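You operate a simulated robot arm through the tools that you are given. There is no shell and no other tool. Be economical: measure what you need, move in short steps, check, and stop when the job is done.

You run a simulated robot arm. Do the job below in one go: nothing can be reset, and whatever is moved stays where it is left.

JOB
Park the probe, turn the mode knob to OFF, switch programmer and holder off, then open both clamps.

Only the result counts: the job must be done as asked and must still hold three seconds after the hand-in. Knocking over, shifting, dropping, spilling or breaking anything else fails it.

ROBOT AND FRAMES
A 6-joint arm with a two-finger parallel gripper, fixed in place. Base frame: the origin is at the foot of the arm, x ahead of it, y to its left, z up; the work surface is at about z = 0. Readings come in m, degrees, newtons and seconds.
With the tool pointing down near the work surface it reaches from about 0.14 to 0.58 m from the base axis. Its first joint turns from -66.0 to 66.0 degrees. Payload 2.1 kg.
The tool frame sits at the grasp point between the pads (the TCP): z along the fingers, y along the line on which they close. The tips reach 0.03 m beyond it. The gripper opens to 0.094 m. The fingers are 0.028 m wide and 0.01 m thick; the gripper's body (0.05 by 0.096 m) begins 0.055 m behind the TCP.
Orientation is that of the tool frame in the base frame, as a unit quaternion [w, x, y, z]. With the fingers straight down and closing along the base's y, the tool's x points along the base's -x, its y along +y and its z along -z.

CONTROLS
- The arm moves only by the tool jog_arm. Its argument "rows" is a list of rows, each an object of numbers (a shift or turn left out is 0, a gripper value left out holds the last): "x", "y", "z": the shift along the tool's x, y, z in cm; "rx", "ry", "rz": the turn, a rotation vector about the tool's x, y, z in degrees; "claw": the opening, from 0 (shut) to 1 (fully open). In form: [{"x": .., "y": .., "z": .., "rx": .., "ry": .., "rz": .., "claw": ..}, ...]. A call has 1 to 10 rows; each row shifts and turns the commanded pose from where the row before left it, along the tool's axes as they then stand. Rows are played at 5 a second. More than 0.05 m and 8.6 degrees between two rows, or a gripper value outside its range, and nothing of the call is played. Where a pose cannot be reached the arm comes as near as it can. A force on the tool above 40 N (or 10 N above the force at the start of the call, whichever is more), or a blocked arm, ends the call early, and 0.2 s more pass. The fingers move at their own pace (about 0.072 m/s each) and stop on an object; they squeeze with about 30 N. The grip force told is the motor's: it shows also when the fingers shut on nothing. Time passes only in rows, and 0.2 s behind the last, so rows that do not move let the fingers close. It gives the time, the measured TCP pose, the force on the tool (base axes), the opening and the grip force at its end, in the units of the frame above (readings bear some noise), with the torque about the TCP (base axes, N m) and any sound that the robot's microphone picked up, and new pictures: "pictures" is both (left out), scene, wrist or none.
- Cameras (640 x 400 px; columns grow to the right, rows downward): "scene" is fixed at [0.0528, -0.3609, 0.4919]; the picture's right is [0.79, -0.62, 0.00], its down [-0.23, -0.29, -0.93] and it looks along [0.57, 0.73, -0.37] (base axes); focal length 219 px, centre (320, 200). "wrist" rides on the gripper at [0.076, 0.014, -0.102] in the tool frame; the picture's right is [-0.18, 0.98, 0.00], its down [-0.75, -0.14, -0.64] and it looks along [-0.63, -0.12, 0.77] (tool axes); focal length 243 px, centre (320, 200). There is no depth. A picture from a camera that has moved, and an enlarged one, comes with that camera's place and axes in the base frame and with its lens. The place of the scene camera against the robot may be out by one fixed shift of up to 0.018 m in any direction.
- inspect(camera, box): a new picture of the part [left, top, right, bottom] of that camera's present view, enlarged. The clock stands still meanwhile.
- hand_in(): hands the job in; it is judged then, once.

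Work in short steps. Places have to be worked out from the pictures, the camera data and where the tool is seen: move nearer, look again, correct. Check each grasp and each placing, and mend what went wrong. You have 120 turns and 200 pictures in all, those below and enlarged ones among them. Open the gripper and draw the arm clear of the work before you hand the job in, unless the task says otherwise; then end with one line.

The tools are called after ">>>" by a JSON object that holds its "method" and its "body". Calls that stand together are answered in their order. jog_arm: Moves the arm, as the interface text tells. Its arguments: {"type":"object","properties":{"rows":{"type":"array"},"pictures":{"type":"string","enum":["both","scene","wrist","none"]}},"required":["rows"]} The other tools are called the same way: inspect (camera, box) takes an enlarged picture of a part of a camera's view; hand_in () hands the job in.

At the start:

```text
time_s: 0.0
tool_pos: [0.3017, 0.1504, 0.4426]
orientation: [0.0, -0.001, 1.0, 0.0]
force: [0.1, 0.4, -0.2]
torque: [0.0, 0.01, -0.02]
gripper_width: 0.0942
gripper_force: 0.0
```

scene: 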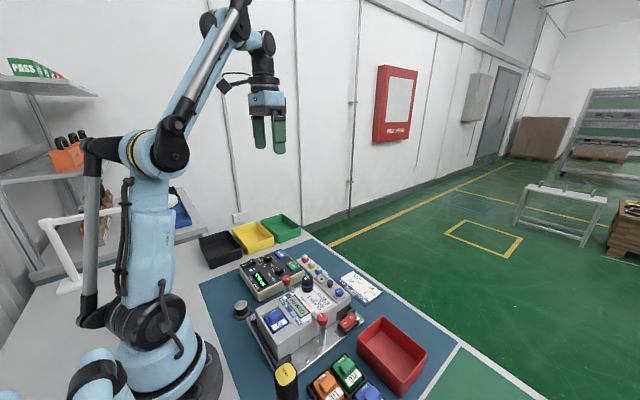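
wrist: 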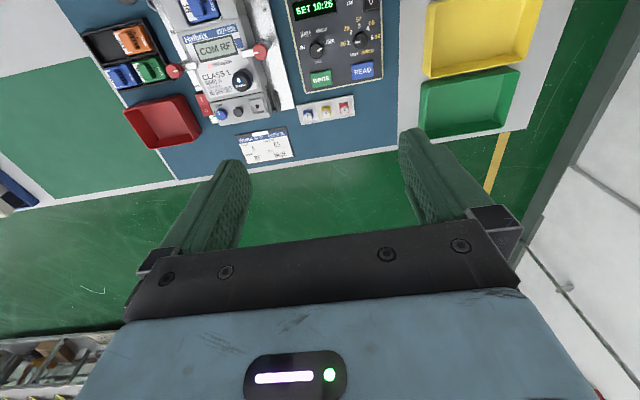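

I'll begin with enlarged views of the bench to identify the parts.

>>> {"method": "inspect", "body": {"camera": "scene", "box": [190, 220, 450, 400]}}

>>> {"method": "inspect", "body": {"camera": "wrist", "box": [80, 0, 400, 200]}}

```text
2.22 times, centred on (320, 310) of scene
camera zoom: at [0.0528, -0.3609, 0.4919], right [0.79, -0.62, 0.0], down [-0.23, -0.29, -0.93], along [0.57, 0.73, -0.37], focal length 488 px, centre (320, -44)
```

zoom: 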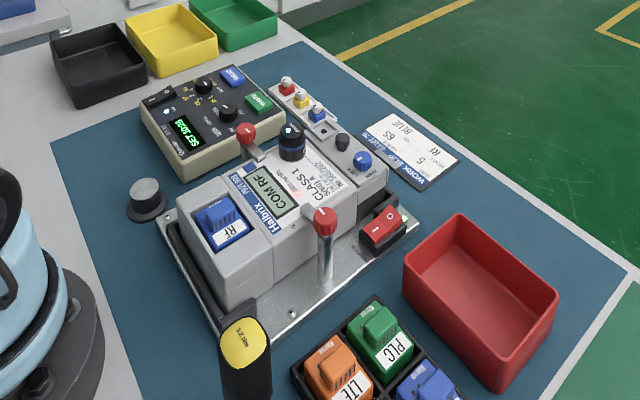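

```text
2.00 times, centred on (240, 100) of wrist
camera zoom: at [0.2254, 0.1649, 0.5449], right [0.18, 0.98, 0.0], down [0.75, -0.14, 0.64], along [0.63, -0.12, -0.77], focal length 485 px, centre (480, 400)
```

zoom: 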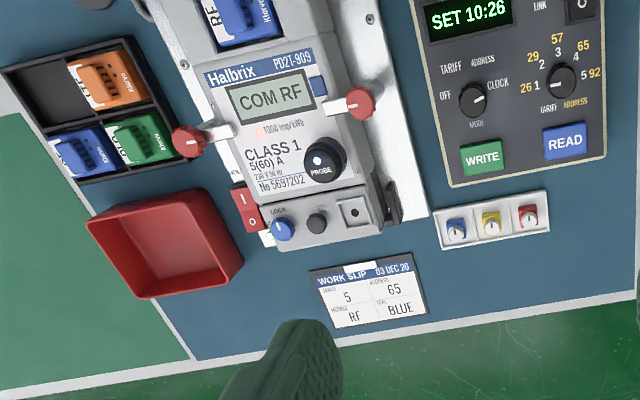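

The probe sits on the meter, a post that may be the park place is near (0.15, 0.09). I move back and over to see everything from above.

>>> {"method": "jog_arm", "body": {"rows": [{"x": 4, "y": -3}, {"x": 4, "y": -3}, {"x": 4, "y": -3}, {"x": 0, "y": -3}, {}], "pictures": "wrist"}}

```text
time_s: 1.2
tool_pos: [0.1805, 0.0297, 0.4433]
orientation: [0.001, 0.0, 1.0, 0.0]
force: [0.4, -0.4, 0.0]
torque: [0.01, 0.06, -0.01]
gripper_width: 0.0939
gripper_force: 0.1
camera wrist: at [0.1048, 0.0439, 0.5456], right [0.18, 0.98, 0.0], down [0.75, -0.14, 0.64], along [0.63, -0.12, -0.77], focal length 243 px, centre (320, 200)
```

wrist: 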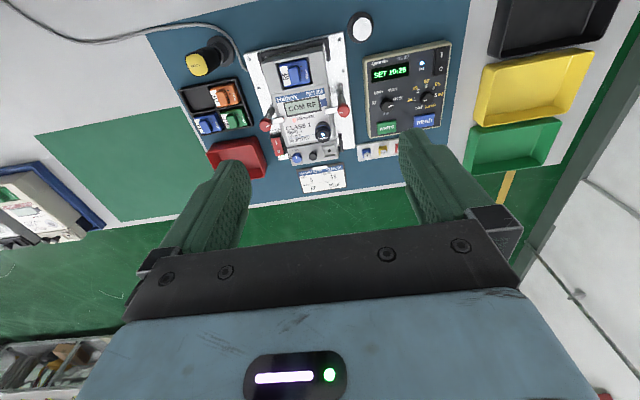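

>>> {"method": "inspect", "body": {"camera": "wrist", "box": [230, 0, 390, 100]}}

>>> {"method": "inspect", "body": {"camera": "wrist", "box": [330, 35, 470, 165]}}

>>> {"method": "inspect", "body": {"camera": "wrist", "box": [230, 80, 380, 175]}}

>>> {"method": "inspect", "body": {"camera": "scene", "box": [240, 260, 380, 370]}}

```text
4.00 times, centred on (310, 50) of wrist
camera zoom: at [0.1048, 0.0439, 0.5456], right [0.18, 0.98, 0.0], down [0.75, -0.14, 0.64], along [0.63, -0.12, -0.77], focal length 970 px, centre (360, 800)
```

zoom: 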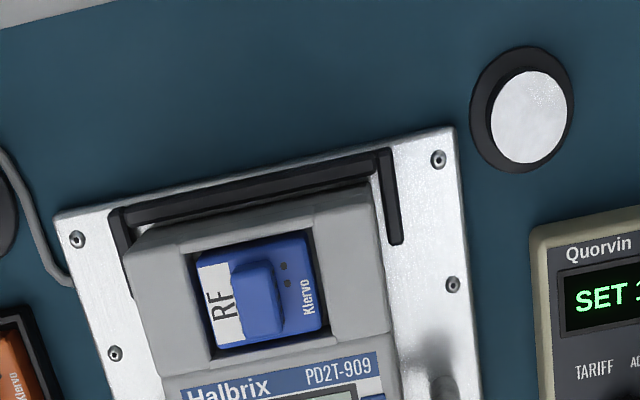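

```text
3.08 times, centred on (400, 100) of wrist
camera zoom: at [0.1048, 0.0439, 0.5456], right [0.18, 0.98, 0.0], down [0.75, -0.14, 0.64], along [0.63, -0.12, -0.77], focal length 746 px, centre (74, 508)
```

zoom: 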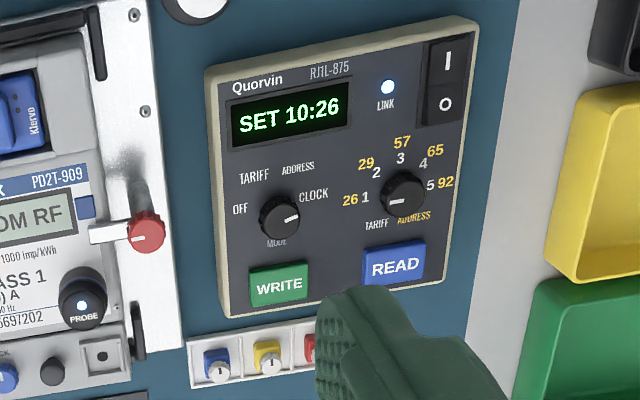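

```text
4.21 times, centred on (305, 128) of wrist
camera zoom: at [0.1048, 0.0439, 0.5456], right [0.18, 0.98, 0.0], down [0.75, -0.14, 0.64], along [0.63, -0.12, -0.77], focal length 1022 px, centre (383, 505)
```

zoom: 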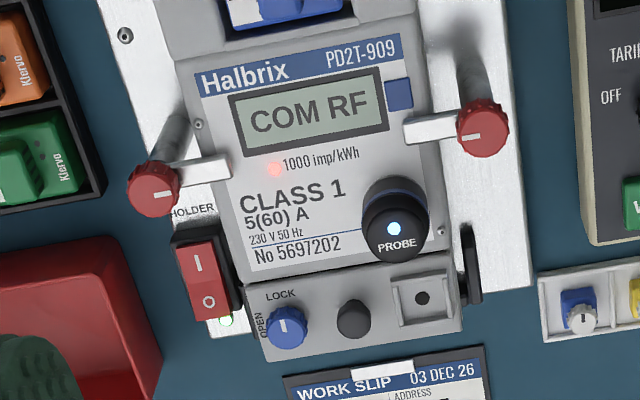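

```text
3.64 times, centred on (310, 315) of scene
camera zoom: at [0.0527, -0.3609, 0.4919], right [0.79, -0.62, 0.0], down [-0.23, -0.29, -0.93], along [0.57, 0.73, -0.37], focal length 798 px, centre (356, -218)
```

zoom: 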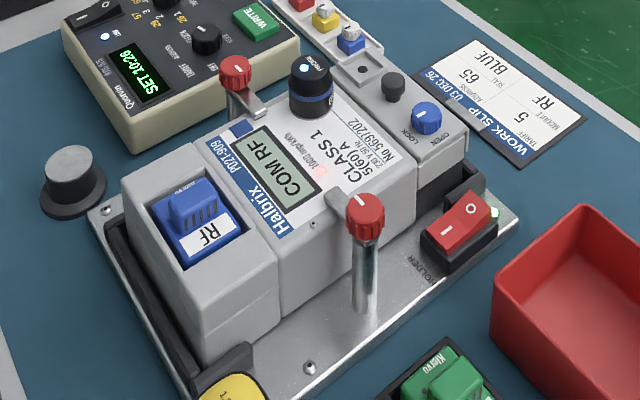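

The probe top is about (0.306, 0.011, 0.097), the park post at about (0.15, 0.09), the clamps' knobs about (0.266, ±0.07). I descend over the probe for a near look.

>>> {"method": "jog_arm", "body": {"rows": [{"x": -2.1, "y": -0.32, "z": 4, "claw": 0.7}, {"x": -2.1, "y": -0.32, "z": 4}, {"x": -2.1, "y": -0.32, "z": 4}, {"x": -2.1, "y": -0.32, "z": 4}, {"x": -2.1, "y": -0.32, "z": 4}, {"x": -2.1, "y": -0.32, "z": 4}, {}]}}

```text
time_s: 2.8
tool_pos: [0.3092, 0.0114, 0.2034]
orientation: [-0.001, 0.0, 1.0, 0.0]
force: [0.0, 0.4, 0.6]
torque: [0.0, 0.02, 0.01]
gripper_width: 0.0659
gripper_force: 0.0
camera wrist: at [0.2317, 0.0255, 0.3048], right [0.18, 0.98, 0.0], down [0.75, -0.14, 0.64], along [0.63, -0.12, -0.77], focal length 243 px, centre (320, 200)
```

scene: 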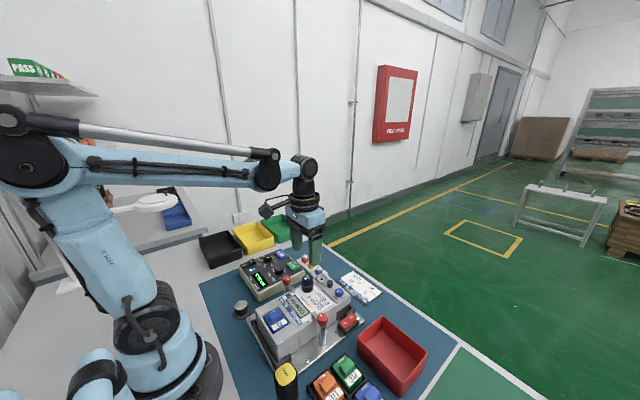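
wrist: 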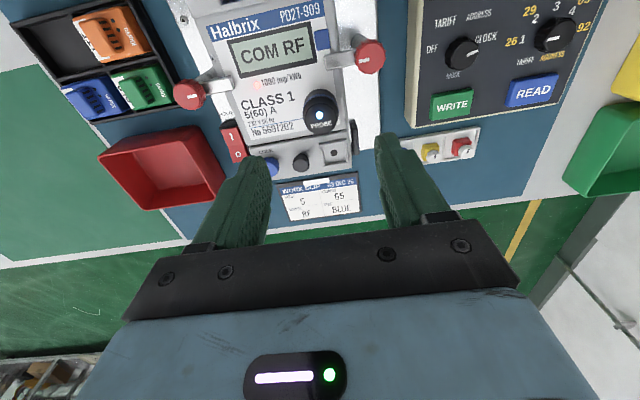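

The probe lies straight below the tool, within a few mm. I go down to z 0.145 and check the tips against the probe in enlarged pictures.

>>> {"method": "jog_arm", "body": {"rows": [{"x": 0.15, "z": 3, "claw": 0.65}, {"z": 2.8}, {}], "pictures": "none"}}

>>> {"method": "inspect", "body": {"camera": "scene", "box": [260, 220, 370, 330]}}

>>> {"method": "inspect", "body": {"camera": "wrist", "box": [180, 40, 460, 240]}}

```text
time_s: 3.6
tool_pos: [0.3072, 0.0107, 0.1455]
orientation: [0.0, 0.0, 1.0, 0.001]
force: [-0.6, 0.0, 0.6]
torque: [-0.01, 0.0, 0.04]
gripper_width: 0.0609
gripper_force: 0.1
```

```text
3.64 times, centred on (315, 275) of scene
camera zoom: at [0.0527, -0.3609, 0.4919], right [0.79, -0.62, 0.0], down [-0.23, -0.29, -0.93], along [0.57, 0.73, -0.37], focal length 798 px, centre (338, -73)
```

zoom: 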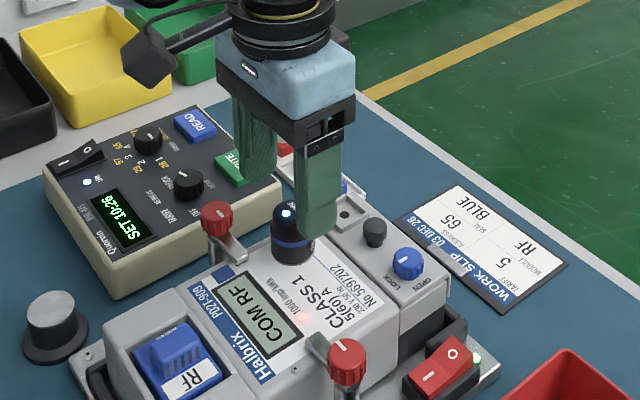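

```text
2.00 times, centred on (320, 140) of wrist
camera zoom: at [0.2301, 0.0256, 0.2464], right [0.18, 0.98, 0.0], down [0.75, -0.14, 0.64], along [0.63, -0.12, -0.77], focal length 485 px, centre (320, 320)
```

zoom: 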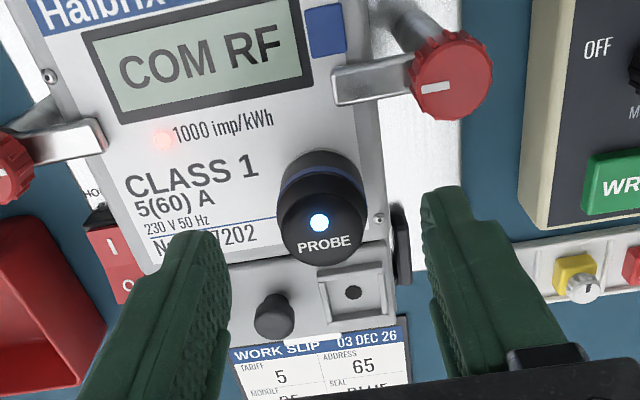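

The probe top is near z 0.10 and its foot near 0.07, centred under the TCP. I lower to z 0.108 and shut the fingers.

>>> {"method": "jog_arm", "body": {"rows": [{"z": 2}, {"z": 1.75}, {"claw": 0.2}, {"claw": 0.2}, {"claw": 0.0}, {}], "pictures": "wrist"}}

>>> {"method": "inspect", "body": {"camera": "scene", "box": [260, 220, 370, 330]}}

```text
time_s: 5.0
tool_pos: [0.3067, 0.0108, 0.1079]
orientation: [0.0, 0.0, 1.0, 0.0]
force: [0.2, 0.9, -0.2]
torque: [-0.03, 0.02, -0.01]
gripper_width: 0.0307
gripper_force: 21.9
camera wrist: at [0.2299, 0.0255, 0.2097], right [0.18, 0.98, 0.0], down [0.75, -0.14, 0.64], along [0.63, -0.12, -0.77], focal length 243 px, centre (320, 200)
```

wrist: 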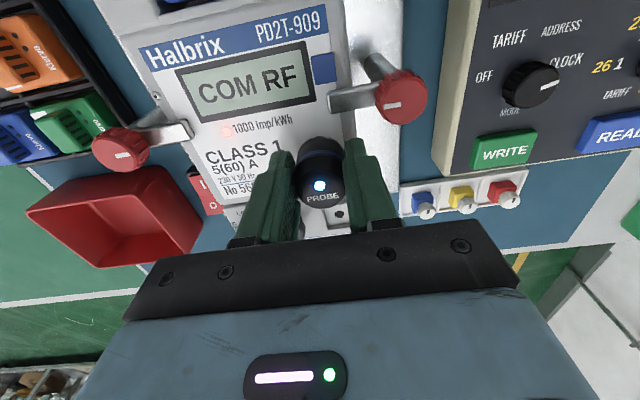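

```text
3.64 times, centred on (315, 275) of scene
camera zoom: at [0.0528, -0.3609, 0.4919], right [0.79, -0.62, 0.0], down [-0.23, -0.29, -0.93], along [0.57, 0.73, -0.37], focal length 798 px, centre (338, -73)
```

zoom: 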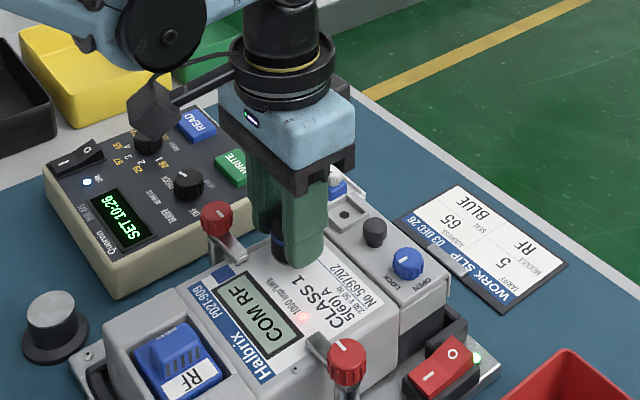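

The probe is held (width 30.7 mm). I lift straight up.

>>> {"method": "jog_arm", "body": {"rows": [{"z": -1}, {"z": -2}, {"z": -3}, {"z": -4}, {}], "pictures": "wrist"}}

>>> {"method": "inspect", "body": {"camera": "scene", "box": [225, 200, 365, 340]}}

```text
time_s: 6.2
tool_pos: [0.306, 0.0105, 0.2086]
orientation: [0.001, 0.0, 1.0, 0.0]
force: [-0.6, 0.6, 0.5]
torque: [0.01, 0.0, 0.01]
gripper_width: 0.0
gripper_force: 29.7
camera wrist: at [0.2292, 0.0256, 0.3102], right [0.18, 0.98, 0.0], down [0.75, -0.14, 0.64], along [0.63, -0.12, -0.77], focal length 243 px, centre (320, 200)
```

wrist: 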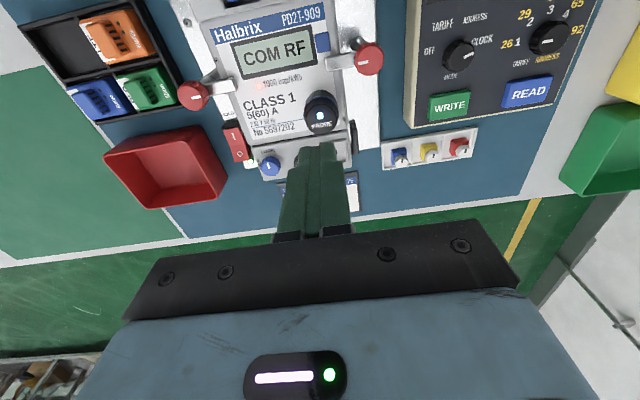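

```text
2.86 times, centred on (295, 270) of scene
camera zoom: at [0.0528, -0.3609, 0.4919], right [0.79, -0.62, 0.0], down [-0.23, -0.29, -0.93], along [0.57, 0.73, -0.37], focal length 627 px, centre (391, 0)
```

zoom: 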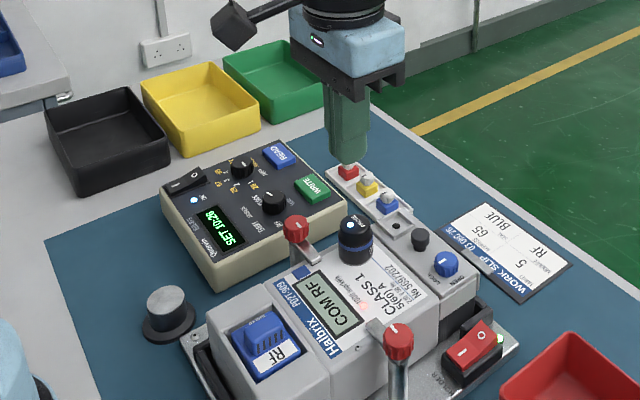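

The fingers slipped off: the probe is still on its magnet, unmoved. I grip again deeper, wait for full squeeze, then raise by small steps.

>>> {"method": "jog_arm", "body": {"rows": [{"claw": 0.65}, {"claw": 0.65}, {"claw": 0.65}, {"z": 4}, {"z": 4}, {"z": 1.5}, {"z": 0.7}, {}], "pictures": "none"}}

>>> {"method": "inspect", "body": {"camera": "scene", "box": [275, 240, 345, 310]}}

```text
time_s: 8.0
tool_pos: [0.3056, 0.0107, 0.1047]
orientation: [-0.001, 0.0, 1.0, -0.001]
force: [-0.7, 0.4, -0.2]
torque: [-0.01, -0.02, -0.01]
gripper_width: 0.061
gripper_force: 0.0
```

```text
5.71 times, centred on (310, 275) of scene
camera zoom: at [0.0527, -0.3609, 0.4919], right [0.79, -0.62, 0.0], down [-0.23, -0.29, -0.93], along [0.57, 0.73, -0.37], focal length 1254 px, centre (377, -229)
```

zoom: 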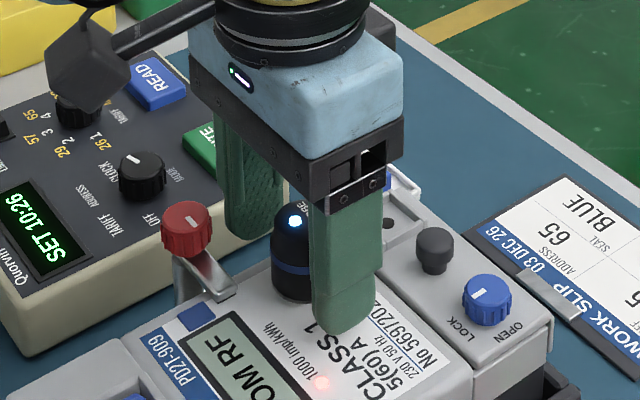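

Tips are just above the meter face. I feel down a little more, then squeeze for a full second.

>>> {"method": "jog_arm", "body": {"rows": [{"z": 0.2}, {"z": 0.1}, {}], "pictures": "none"}}

>>> {"method": "jog_arm", "body": {"rows": [{"claw": 0.0}, {}, {}, {}, {}, {}, {}], "pictures": "none"}}

```text
time_s: 8.8
tool_pos: [0.3059, 0.0112, 0.1024]
orientation: [0.001, -0.001, 1.0, 0.0]
force: [0.2, -0.2, 0.1]
torque: [-0.02, 0.01, 0.0]
gripper_width: 0.061
gripper_force: 0.1
```

```text
time_s: 10.4
tool_pos: [0.3061, 0.0096, 0.1023]
orientation: [0.0, 0.0, 1.0, 0.0]
force: [-0.7, -0.7, 0.6]
torque: [-0.01, -0.04, 0.01]
gripper_width: 0.0308
gripper_force: 21.7
```

Grip is steady at 21.7 N. I raise gently by a few mm and read the force.

>>> {"method": "jog_arm", "body": {"rows": [{"z": -0.1}, {"z": -0.1}, {"z": -0.1}, {}], "pictures": "none"}}

>>> {"method": "inspect", "body": {"camera": "scene", "box": [275, 240, 345, 310]}}

```text
time_s: 11.4
tool_pos: [0.3058, 0.0102, 0.1052]
orientation: [0.0, 0.0, 1.0, 0.0]
force: [-0.8, -0.4, -5.1]
torque: [-0.03, -0.02, 0.01]
gripper_width: 0.0309
gripper_force: 21.9
```

```text
5.71 times, centred on (310, 275) of scene
camera zoom: at [0.0528, -0.3609, 0.4919], right [0.79, -0.62, 0.0], down [-0.23, -0.29, -0.93], along [0.57, 0.73, -0.37], focal length 1254 px, centre (377, -229)
```

zoom: 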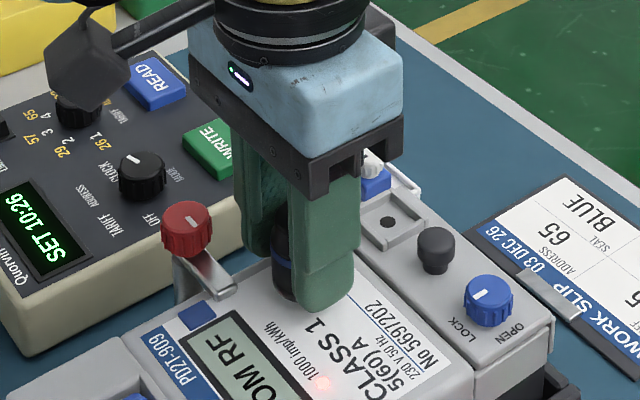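

A 5 N downward pull shows, so the magnet holds it. I keep raising slowly.

>>> {"method": "jog_arm", "body": {"rows": [{"z": -0.1}, {"z": -0.1}, {}], "pictures": "none"}}

>>> {"method": "jog_arm", "body": {"rows": [{"z": -0.1}, {"z": -0.1}, {}], "pictures": "none"}}

>>> {"method": "jog_arm", "body": {"rows": [{"z": -0.1}, {"z": -0.1}, {}], "pictures": "wrist"}}

```text
time_s: 12.2
tool_pos: [0.3064, 0.011, 0.1081]
orientation: [0.0, -0.001, 1.0, 0.0]
force: [0.4, 0.0, -1.5]
torque: [0.0, 0.03, 0.0]
gripper_width: 0.0307
gripper_force: 22.0
```

```text
time_s: 13.0
tool_pos: [0.3079, 0.0112, 0.1097]
orientation: [0.0, -0.001, 1.0, 0.0]
force: [0.8, -0.1, 0.2]
torque: [-0.02, 0.0, 0.0]
gripper_width: 0.0305
gripper_force: 21.4
```

```text
time_s: 13.8
tool_pos: [0.3071, 0.0109, 0.1109]
orientation: [0.0, -0.001, 1.0, 0.001]
force: [0.1, -0.3, -0.1]
torque: [-0.04, 0.0, 0.0]
gripper_width: 0.0305
gripper_force: 22.0
camera wrist: at [0.2298, 0.0258, 0.2135], right [0.18, 0.98, 0.0], down [0.75, -0.14, 0.64], along [0.63, -0.12, -0.77], focal length 243 px, centre (320, 200)
```

wrist: 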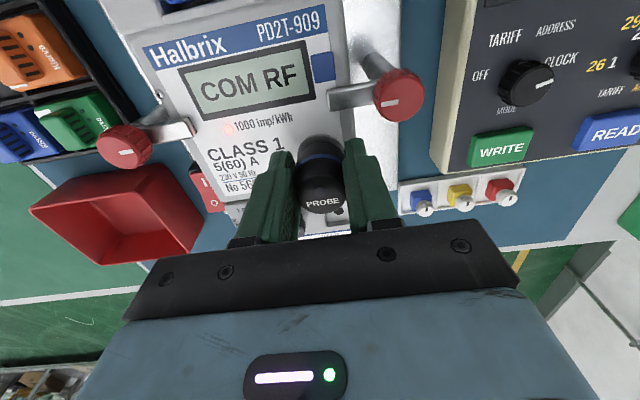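

The LED went out and the pull vanished: the probe is off the meter and held. I lift on and look.

>>> {"method": "jog_arm", "body": {"rows": [{"z": -1}, {"z": -2}, {"z": -3}, {"z": -3}, {}], "pictures": "wrist"}}

>>> {"method": "inspect", "body": {"camera": "scene", "box": [225, 200, 365, 340]}}

```text
time_s: 15.0
tool_pos: [0.3055, 0.0112, 0.2012]
orientation: [0.0, 0.0, 1.0, 0.0]
force: [-0.3, 0.0, -1.0]
torque: [-0.02, 0.01, -0.01]
gripper_width: 0.0306
gripper_force: 21.9
camera wrist: at [0.2294, 0.0256, 0.3036], right [0.18, 0.98, 0.0], down [0.75, -0.14, 0.64], along [0.63, -0.12, -0.77], focal length 243 px, centre (320, 200)
```

wrist: 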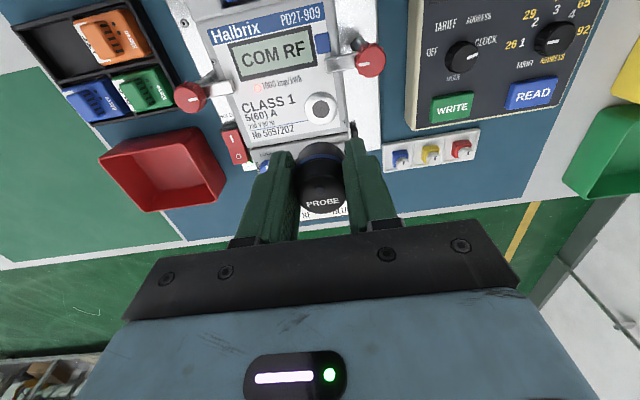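

```text
2.86 times, centred on (295, 270) of scene
camera zoom: at [0.0528, -0.3609, 0.4919], right [0.79, -0.62, 0.0], down [-0.23, -0.29, -0.93], along [0.57, 0.73, -0.37], focal length 627 px, centre (391, 0)
```

zoom: 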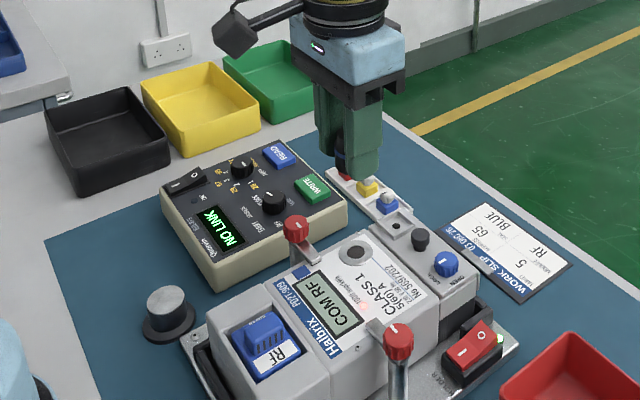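

Probe held, meter undisturbed, display "NO LINK". The park post triangulates to about (0.161, 0.106), top z ≈ 0.028; I carry the probe over it at height and look.

>>> {"method": "jog_arm", "body": {"rows": [{"x": 3, "y": 2}, {"x": 4, "y": 2.5}, {"x": 4, "y": 2.5}, {"x": 3.4, "y": 2.5}, {"z": 3}, {"z": 2}, {}], "pictures": "wrist"}}

>>> {"method": "inspect", "body": {"camera": "scene", "box": [200, 230, 300, 330]}}

```text
time_s: 16.6
tool_pos: [0.163, 0.1059, 0.1515]
orientation: [0.001, 0.0, 1.0, 0.0]
force: [0.0, 0.0, -0.2]
torque: [-0.03, 0.0, 0.01]
gripper_width: 0.0308
gripper_force: 21.8
camera wrist: at [0.0858, 0.1207, 0.2535], right [0.18, 0.98, 0.0], down [0.75, -0.14, 0.64], along [0.63, -0.12, -0.77], focal length 243 px, centre (320, 200)
```

wrist: 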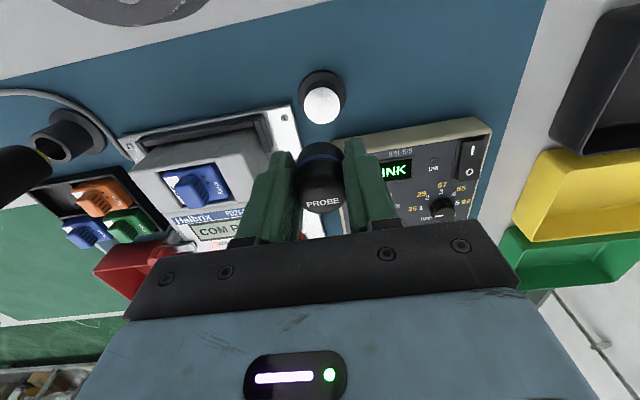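

```text
4.00 times, centred on (250, 280) of scene
camera zoom: at [0.0528, -0.3609, 0.4919], right [0.79, -0.62, 0.0], down [-0.23, -0.29, -0.93], along [0.57, 0.73, -0.37], focal length 878 px, centre (600, -120)
```

zoom: 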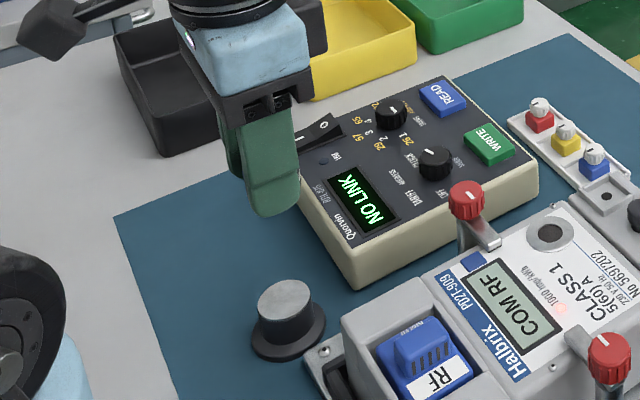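

The silver-topped post is below; another black cup appears at left. I look closely at both before choosing.

>>> {"method": "inspect", "body": {"camera": "wrist", "box": [0, 70, 160, 220]}}

>>> {"method": "inspect", "body": {"camera": "wrist", "box": [270, 60, 370, 160]}}

>>> {"method": "inspect", "body": {"camera": "scene", "box": [245, 300, 405, 400]}}

```text
2.67 times, centred on (80, 145) of wrist
camera zoom: at [0.0858, 0.1207, 0.2535], right [0.18, 0.98, 0.0], down [0.75, -0.14, 0.64], along [0.63, -0.12, -0.77], focal length 647 px, centre (960, 347)
```

zoom: 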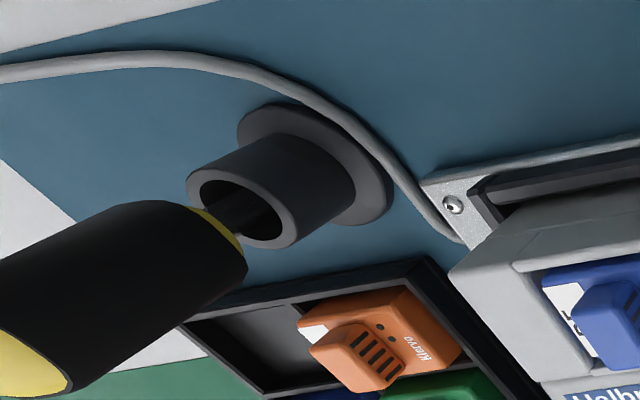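

```text
4.00 times, centred on (320, 110) of wrist
camera zoom: at [0.0858, 0.1207, 0.2535], right [0.18, 0.98, 0.0], down [0.75, -0.14, 0.64], along [0.63, -0.12, -0.77], focal length 970 px, centre (320, 560)
```

zoom: 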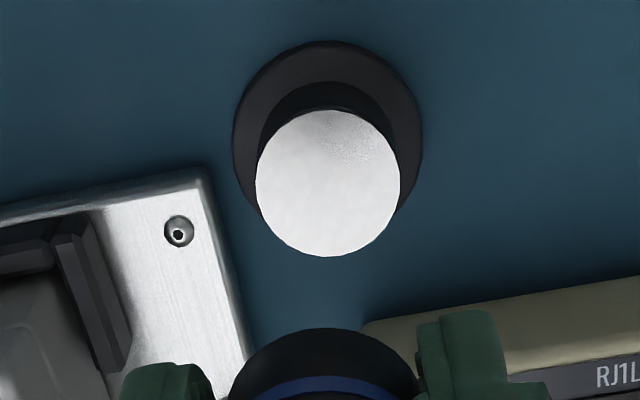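

```text
4.00 times, centred on (325, 350) of scene
camera zoom: at [0.0528, -0.3609, 0.4919], right [0.79, -0.62, 0.0], down [-0.23, -0.29, -0.93], along [0.57, 0.73, -0.37], focal length 878 px, centre (300, -400)
```

zoom: 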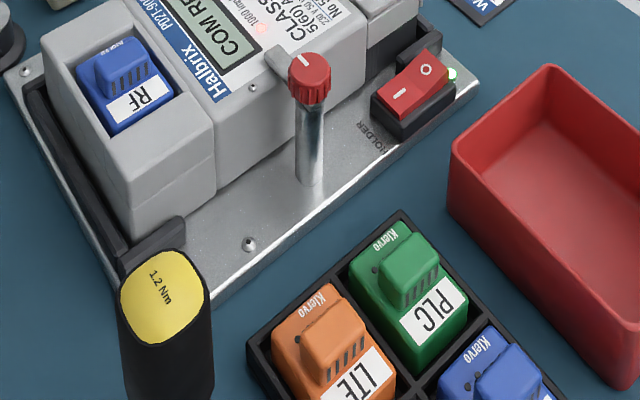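

The left one is the torque-driver's stand; the silver-topped post at (0.161, 0.107) is the park. I centre on it and descend to just above.

>>> {"method": "jog_arm", "body": {"rows": [{"x": 0.2, "y": 0.1, "z": 3}, {"z": 3}, {"z": 1.4}, {}], "pictures": "wrist"}}

>>> {"method": "inspect", "body": {"camera": "scene", "box": [200, 250, 280, 330]}}

```text
time_s: 17.6
tool_pos: [0.1614, 0.1067, 0.0779]
orientation: [0.0, 0.0, 1.0, -0.001]
force: [0.0, -0.2, -1.1]
torque: [-0.01, -0.01, 0.02]
gripper_width: 0.0306
gripper_force: 21.9
camera wrist: at [0.0842, 0.1215, 0.1793], right [0.18, 0.98, 0.0], down [0.75, -0.14, 0.64], along [0.63, -0.12, -0.77], focal length 243 px, centre (320, 200)
```

wrist: 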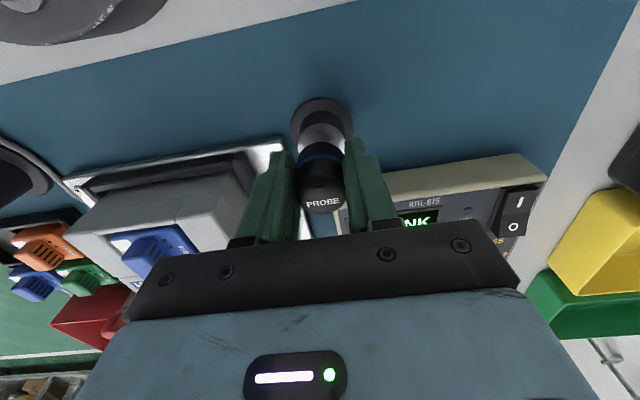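

```text
5.00 times, centred on (240, 290) of scene
camera zoom: at [0.0527, -0.3609, 0.4919], right [0.79, -0.62, 0.0], down [-0.23, -0.29, -0.93], along [0.57, 0.73, -0.37], focal length 1097 px, centre (720, -250)
```

zoom: 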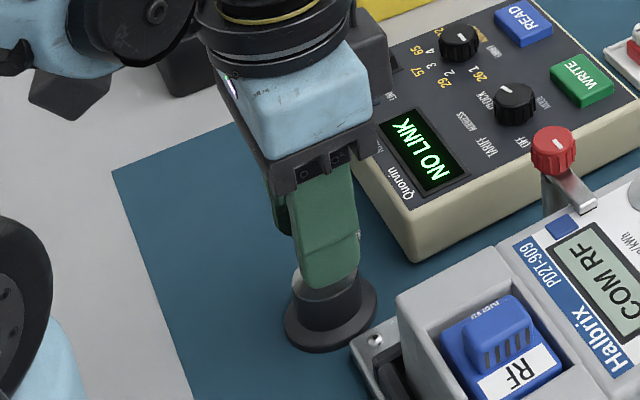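

Aligned over the post; I lower in millimetre steps until contact.

>>> {"method": "jog_arm", "body": {"rows": [{"z": 0.4}, {"z": 0.3}, {"z": 0.2}, {}], "pictures": "none"}}

>>> {"method": "jog_arm", "body": {"rows": [{"z": 0.2}, {"z": 0.2}, {}], "pictures": "wrist"}}

>>> {"method": "inspect", "body": {"camera": "scene", "box": [200, 250, 280, 330]}}

```text
time_s: 18.6
tool_pos: [0.1603, 0.1083, 0.0688]
orientation: [0.0, 0.0, 1.0, 0.0]
force: [-0.6, 0.7, -0.7]
torque: [0.03, -0.02, 0.04]
gripper_width: 0.0301
gripper_force: 21.9
```

```text
time_s: 19.4
tool_pos: [0.16, 0.1086, 0.0643]
orientation: [0.0, 0.0, 1.0, 0.0]
force: [0.2, 0.6, -0.9]
torque: [-0.02, 0.01, 0.01]
gripper_width: 0.0308
gripper_force: 21.9
camera wrist: at [0.0835, 0.1219, 0.1664], right [0.18, 0.98, 0.0], down [0.75, -0.14, 0.64], along [0.63, -0.12, -0.77], focal length 243 px, centre (320, 200)
```

wrist: 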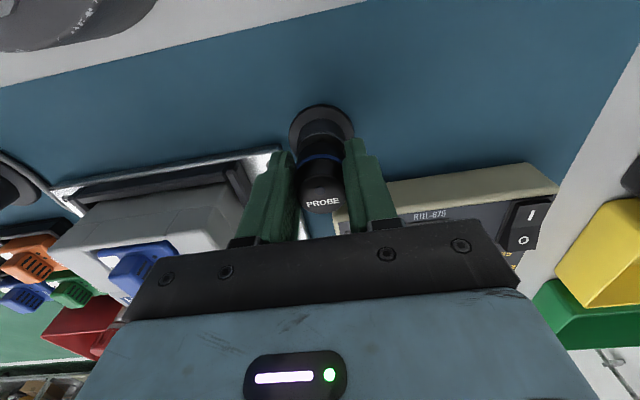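

```text
5.00 times, centred on (240, 290) of scene
camera zoom: at [0.0528, -0.3609, 0.4919], right [0.79, -0.62, 0.0], down [-0.23, -0.29, -0.93], along [0.57, 0.73, -0.37], focal length 1097 px, centre (720, -250)
```

zoom: 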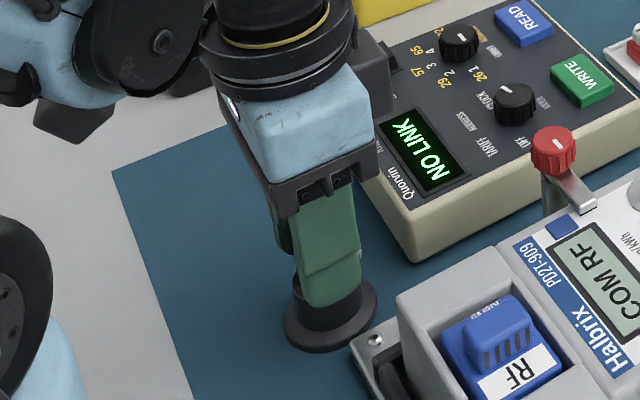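

The silver top is now hidden, so contact must be near; I keep lowering by 1 mm and watch force.

>>> {"method": "jog_arm", "body": {"rows": [{"z": 0.1}, {"z": 0.1}, {}], "pictures": "none"}}

>>> {"method": "jog_arm", "body": {"rows": [{"z": 0.1}, {"z": 0.1}, {}], "pictures": "none"}}

>>> {"method": "inspect", "body": {"camera": "wrist", "box": [270, 80, 370, 180]}}

```text
time_s: 20.2
tool_pos: [0.1607, 0.1065, 0.0625]
orientation: [0.0, 0.001, 1.0, 0.0]
force: [-0.8, 0.1, -1.8]
torque: [0.0, -0.01, -0.02]
gripper_width: 0.0308
gripper_force: 22.0
```

```text
time_s: 21.0
tool_pos: [0.1609, 0.1066, 0.06]
orientation: [0.0, 0.0, 1.0, 0.0]
force: [0.3, -0.8, 1.4]
torque: [-0.06, 0.0, 0.03]
gripper_width: 0.0307
gripper_force: 22.0
```

```text
4.00 times, centred on (320, 130) of wrist
camera zoom: at [0.0838, 0.1218, 0.162], right [0.18, 0.98, 0.0], down [0.75, -0.14, 0.64], along [0.63, -0.12, -0.77], focal length 970 px, centre (320, 480)
```

zoom: 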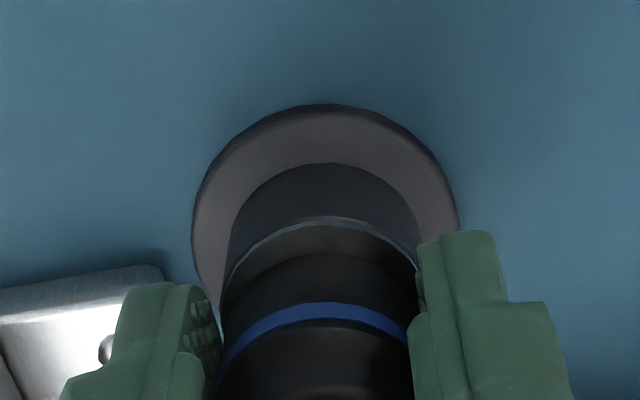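

The probe is nearly concentric with the post (perhaps 2 mm ahead). I nudge it back 1.5 mm and keep lowering until force shows.

>>> {"method": "jog_arm", "body": {"rows": [{"x": 0.15}, {"z": 0.1}, {}], "pictures": "none"}}

>>> {"method": "jog_arm", "body": {"rows": [{"z": 0.1}, {}], "pictures": "none"}}

>>> {"method": "jog_arm", "body": {"rows": [{"z": 0.1}, {}], "pictures": "none"}}

>>> {"method": "inspect", "body": {"camera": "wrist", "box": [270, 80, 370, 180]}}

```text
time_s: 21.7
tool_pos: [0.1585, 0.1073, 0.0609]
orientation: [-0.001, 0.0, 1.0, -0.001]
force: [-2.1, -1.8, 10.1]
torque: [0.11, -0.08, 0.02]
gripper_width: 0.031
gripper_force: 22.2
stopped in row 3: the force on the tool passed its limit at 44 N (the readings are from after the stop); the commanded pose is now the measured one
```

```text
time_s: 22.0
tool_pos: [0.1579, 0.1069, 0.0591]
orientation: [-0.003, 0.0, 1.0, -0.002]
force: [-1.8, -1.0, 10.9]
torque: [0.15, -0.07, -0.01]
gripper_width: 0.0307
gripper_force: 21.8
stopped in row 1: the force on the tool passed its limit at 52 N (the readings are from after the stop); the commanded pose is now the measured one
```

```text
time_s: 22.4
tool_pos: [0.1593, 0.1062, 0.0599]
orientation: [-0.003, -0.001, 1.0, -0.003]
force: [-2.9, -0.7, 11.1]
torque: [0.11, -0.08, 0.01]
gripper_width: 0.0305
gripper_force: 22.2
stopped in row 1: the force on the tool passed its limit at 53 N (the readings are from after the stop); the commanded pose is now the measured one
```

```text
4.00 times, centred on (320, 130) of wrist
camera zoom: at [0.0835, 0.1224, 0.1626], right [0.18, 0.98, -0.01], down [0.76, -0.14, 0.64], along [0.62, -0.12, -0.77], focal length 970 px, centre (320, 480)
```

zoom: 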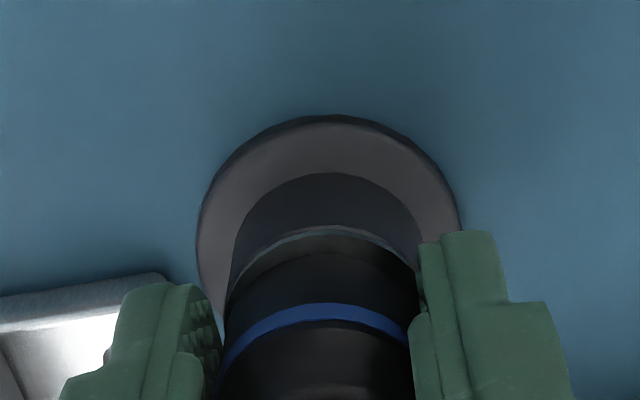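

Solid contact: the probe stands on the post. I open the fingers moderately, without moving, and look.

>>> {"method": "jog_arm", "body": {"rows": [{"claw": 0.4}, {"claw": 0.65}, {"claw": 0.65}, {}], "pictures": "wrist"}}

>>> {"method": "inspect", "body": {"camera": "scene", "box": [200, 250, 280, 330]}}

```text
time_s: 22.9
tool_pos: [0.1588, 0.1036, 0.0604]
orientation: [-0.005, 0.003, 1.0, -0.012]
force: [-6.5, -33.6, 48.4]
torque: [-0.01, -0.23, 0.17]
gripper_width: 0.0416
gripper_force: 0.0
stopped in row 2: the force on the tool passed its limit at 52 N (the readings are from after the stop); the commanded pose is now the measured one
camera wrist: at [0.0838, 0.1202, 0.1628], right [0.19, 0.98, -0.03], down [0.76, -0.13, 0.64], along [0.62, -0.14, -0.77], focal length 243 px, centre (320, 200)
```

wrist: 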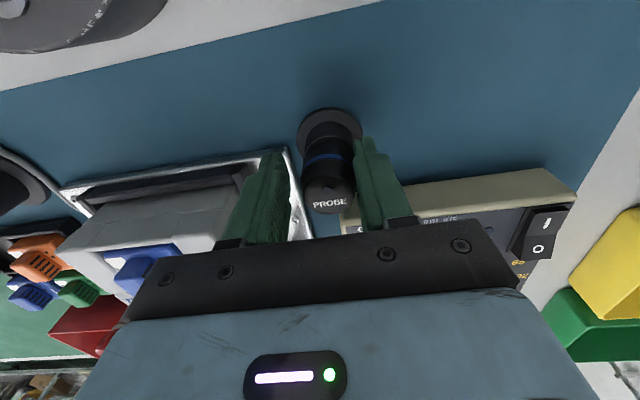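

```text
5.00 times, centred on (240, 290) of scene
camera zoom: at [0.0527, -0.361, 0.4919], right [0.79, -0.62, 0.0], down [-0.23, -0.29, -0.93], along [0.57, 0.73, -0.37], focal length 1097 px, centre (720, -250)
```

zoom: 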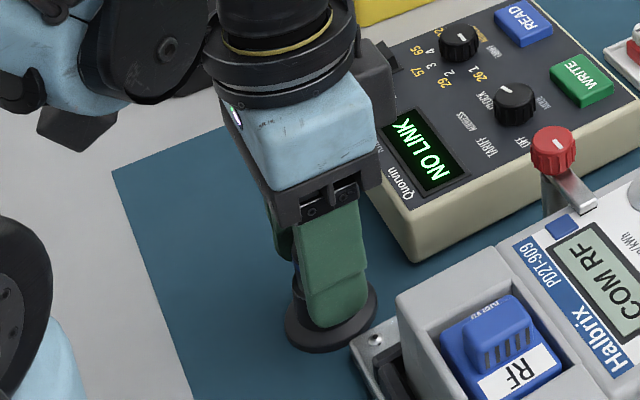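

A side/upward load appeared while opening (a fingertip bearing on the post's rim). I rise 3 mm to relieve it and re-read.

>>> {"method": "jog_arm", "body": {"rows": [{"z": -0.3}, {}], "pictures": "wrist"}}

```text
time_s: 23.5
tool_pos: [0.1588, 0.1062, 0.0624]
orientation: [-0.005, 0.0, 1.0, -0.006]
force: [0.2, -0.6, -0.2]
torque: [0.0, 0.0, -0.01]
gripper_width: 0.0611
gripper_force: 0.0
camera wrist: at [0.0834, 0.1216, 0.1656], right [0.18, 0.98, -0.01], down [0.76, -0.13, 0.64], along [0.62, -0.13, -0.77], focal length 243 px, centre (320, 200)
```

wrist: 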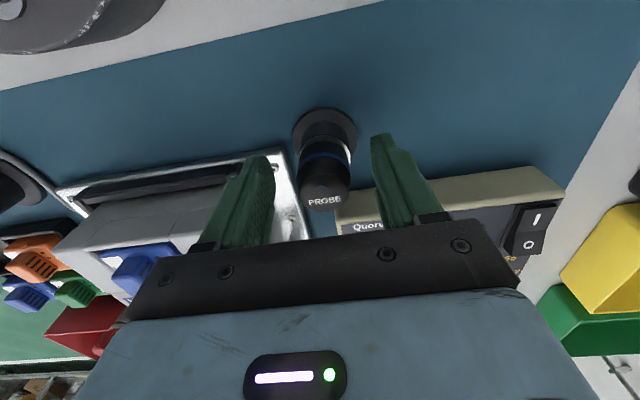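

Free now. I rise clear and check how the probe sits.

>>> {"method": "jog_arm", "body": {"rows": [{"z": -2}, {"z": -4}, {"z": -4}, {"z": -4}, {}], "pictures": "wrist"}}

>>> {"method": "inspect", "body": {"camera": "scene", "box": [200, 250, 280, 330]}}

>>> {"method": "inspect", "body": {"camera": "wrist", "box": [250, 60, 390, 180]}}

```text
time_s: 24.7
tool_pos: [0.161, 0.1081, 0.2044]
orientation: [-0.004, 0.001, 1.0, -0.006]
force: [1.8, -0.2, 0.3]
torque: [-0.02, -0.03, -0.02]
gripper_width: 0.0609
gripper_force: 0.1
camera wrist: at [0.085, 0.1235, 0.3063], right [0.19, 0.98, -0.01], down [0.76, -0.13, 0.64], along [0.62, -0.13, -0.77], focal length 243 px, centre (320, 200)
```

wrist: 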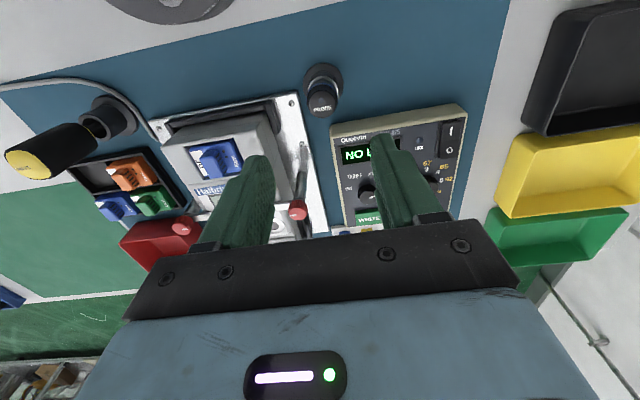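

```text
5.00 times, centred on (240, 290) of scene
camera zoom: at [0.0528, -0.3609, 0.4919], right [0.79, -0.62, 0.0], down [-0.23, -0.29, -0.93], along [0.57, 0.73, -0.37], focal length 1097 px, centre (720, -250)
```

zoom: 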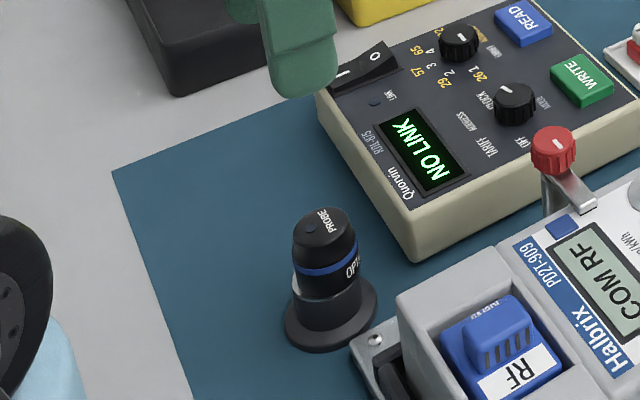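

```text
3.33 times, centred on (320, 120) of wrist
camera zoom: at [0.085, 0.1235, 0.3063], right [0.19, 0.98, -0.01], down [0.76, -0.13, 0.64], along [0.62, -0.13, -0.77], focal length 809 px, centre (320, 467)
```

zoom: 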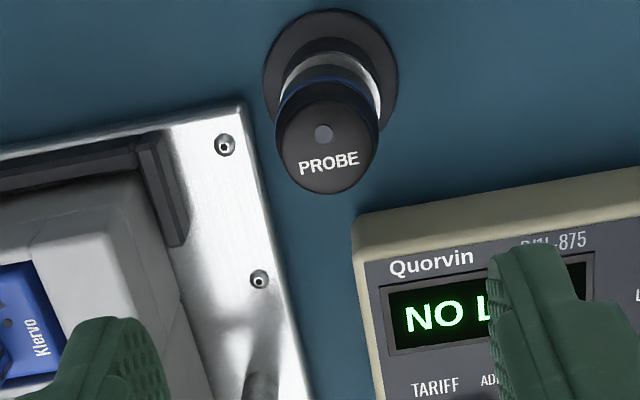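

The probe stands upright on the post. Next the mode knob, about (0.285, 0.14); I right the small tilt and hover above it.

>>> {"method": "jog_arm", "body": {"rows": [{"rx": -0.69, "ry": -0.46}, {"x": -4, "y": 1}, {"x": -4, "y": 1}, {"x": -4.4, "y": 1.2}, {"z": 3}, {}], "pictures": "none"}}

>>> {"method": "inspect", "body": {"camera": "wrist", "box": [200, 20, 440, 200]}}

>>> {"method": "inspect", "body": {"camera": "scene", "box": [225, 220, 335, 320]}}

```text
time_s: 26.1
tool_pos: [0.2852, 0.1394, 0.1739]
orientation: [0.0, 0.0, 1.0, 0.0]
force: [0.8, 0.6, 0.4]
torque: [0.02, 0.0, -0.01]
gripper_width: 0.0612
gripper_force: 0.0
```

```text
2.22 times, centred on (320, 110) of wrist
camera zoom: at [0.2077, 0.1542, 0.2758], right [0.19, 0.98, 0.0], down [0.75, -0.14, 0.64], along [0.63, -0.12, -0.77], focal length 539 px, centre (320, 400)
```

zoom: 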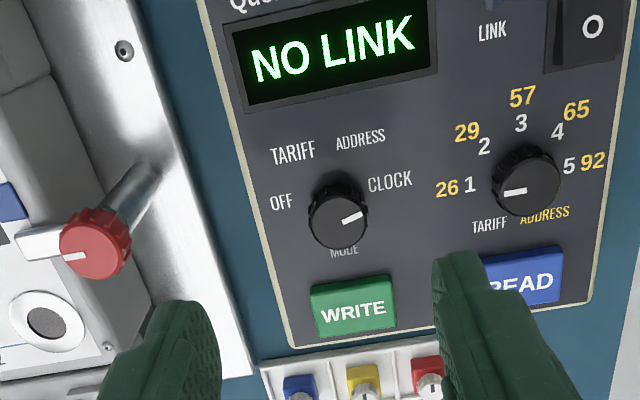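

```text
4.00 times, centred on (280, 270) of scene
camera zoom: at [0.0528, -0.3609, 0.4919], right [0.79, -0.62, 0.0], down [-0.23, -0.29, -0.93], along [0.57, 0.73, -0.37], focal length 878 px, centre (480, -80)
```

zoom: 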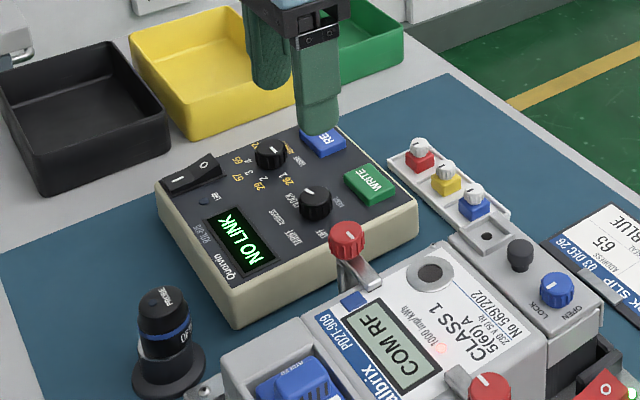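

The knob's top centre is about (0.296, 0.145, 0.05), pointing at CLOCK; OFF is ~155° counter-clockwise. I centre on it, pre-rotate +40° and come lower.

>>> {"method": "jog_arm", "body": {"rows": [{"x": -1.1, "y": 0.55, "claw": 0.5}, {"z": 3}, {"z": 3}, {"z": 1}, {}], "pictures": "none"}}

>>> {"method": "inspect", "body": {"camera": "wrist", "box": [200, 40, 440, 220]}}

>>> {"method": "inspect", "body": {"camera": "scene", "box": [240, 220, 330, 310]}}

```text
time_s: 27.3
tool_pos: [0.2945, 0.1437, 0.1027]
orientation: [0.0, 0.0, 1.0, 0.0]
force: [-0.2, -0.4, 0.1]
torque: [0.0, 0.04, -0.03]
gripper_width: 0.0469
gripper_force: 0.1
```

```text
2.22 times, centred on (320, 130) of wrist
camera zoom: at [0.2189, 0.1593, 0.2048], right [0.19, 0.98, 0.0], down [0.75, -0.14, 0.64], along [0.63, -0.12, -0.77], focal length 539 px, centre (320, 356)
```

zoom: 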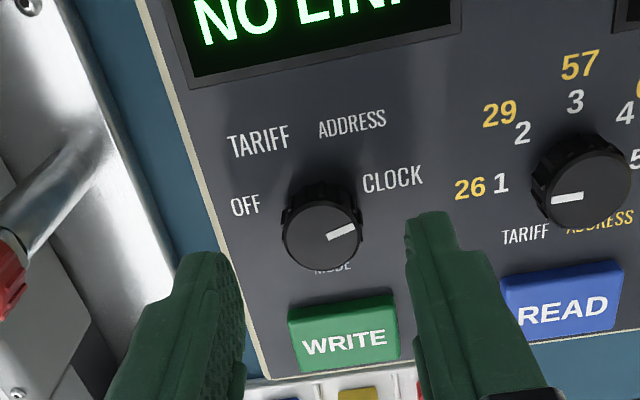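

```text
4.44 times, centred on (285, 265) of scene
camera zoom: at [0.0527, -0.3609, 0.4919], right [0.79, -0.62, 0.0], down [-0.23, -0.29, -0.93], along [0.57, 0.73, -0.37], focal length 975 px, centre (476, -89)
```

zoom: 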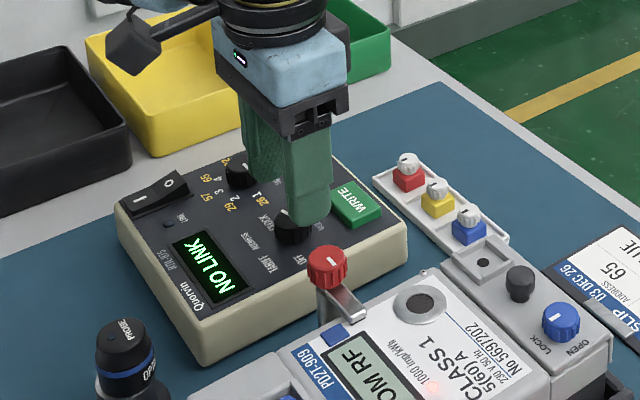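

The knob's centre refines to (0.297, 0.146). I pre-rotate by +40° and descend with tips to about z 0.042.

>>> {"method": "jog_arm", "body": {"rows": [{"x": -0.1, "y": 0.15}, {"rz": 8}, {"rz": 8}, {"rz": 8}, {"rz": 8}, {"rz": 8}, {"z": 1.5}, {"z": 1}, {}], "pictures": "none"}}

>>> {"method": "inspect", "body": {"camera": "wrist", "box": [200, 60, 440, 240]}}

>>> {"method": "inspect", "body": {"camera": "scene", "box": [255, 230, 325, 300]}}

```text
time_s: 29.3
tool_pos: [0.2962, 0.1467, 0.0778]
orientation: [0.0, 0.342, 0.94, 0.0]
force: [-0.3, -0.4, -0.5]
torque: [-0.04, -0.02, 0.02]
gripper_width: 0.047
gripper_force: 0.1
```

```text
2.22 times, centred on (320, 150) of wrist
camera zoom: at [0.2469, 0.2066, 0.1793], right [0.77, 0.63, 0.0], down [0.49, -0.59, 0.64], along [0.41, -0.5, -0.77], focal length 539 px, centre (320, 311)
```

zoom: 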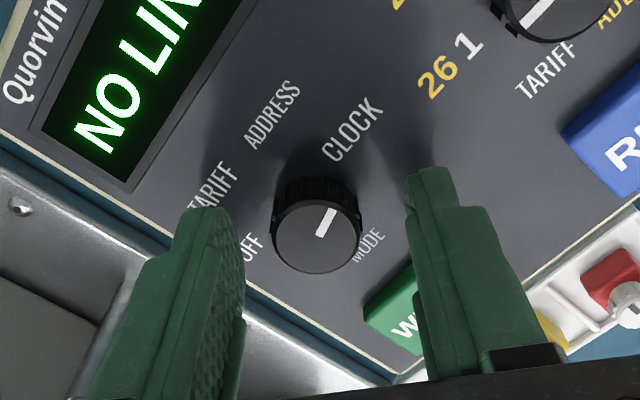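

```text
5.71 times, centred on (290, 265) of scene
camera zoom: at [0.0528, -0.3609, 0.4919], right [0.79, -0.62, 0.0], down [-0.23, -0.29, -0.93], along [0.57, 0.73, -0.37], focal length 1254 px, centre (491, -171)
```

zoom: 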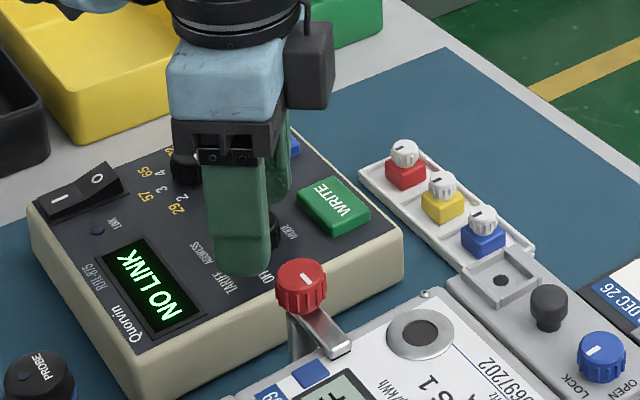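

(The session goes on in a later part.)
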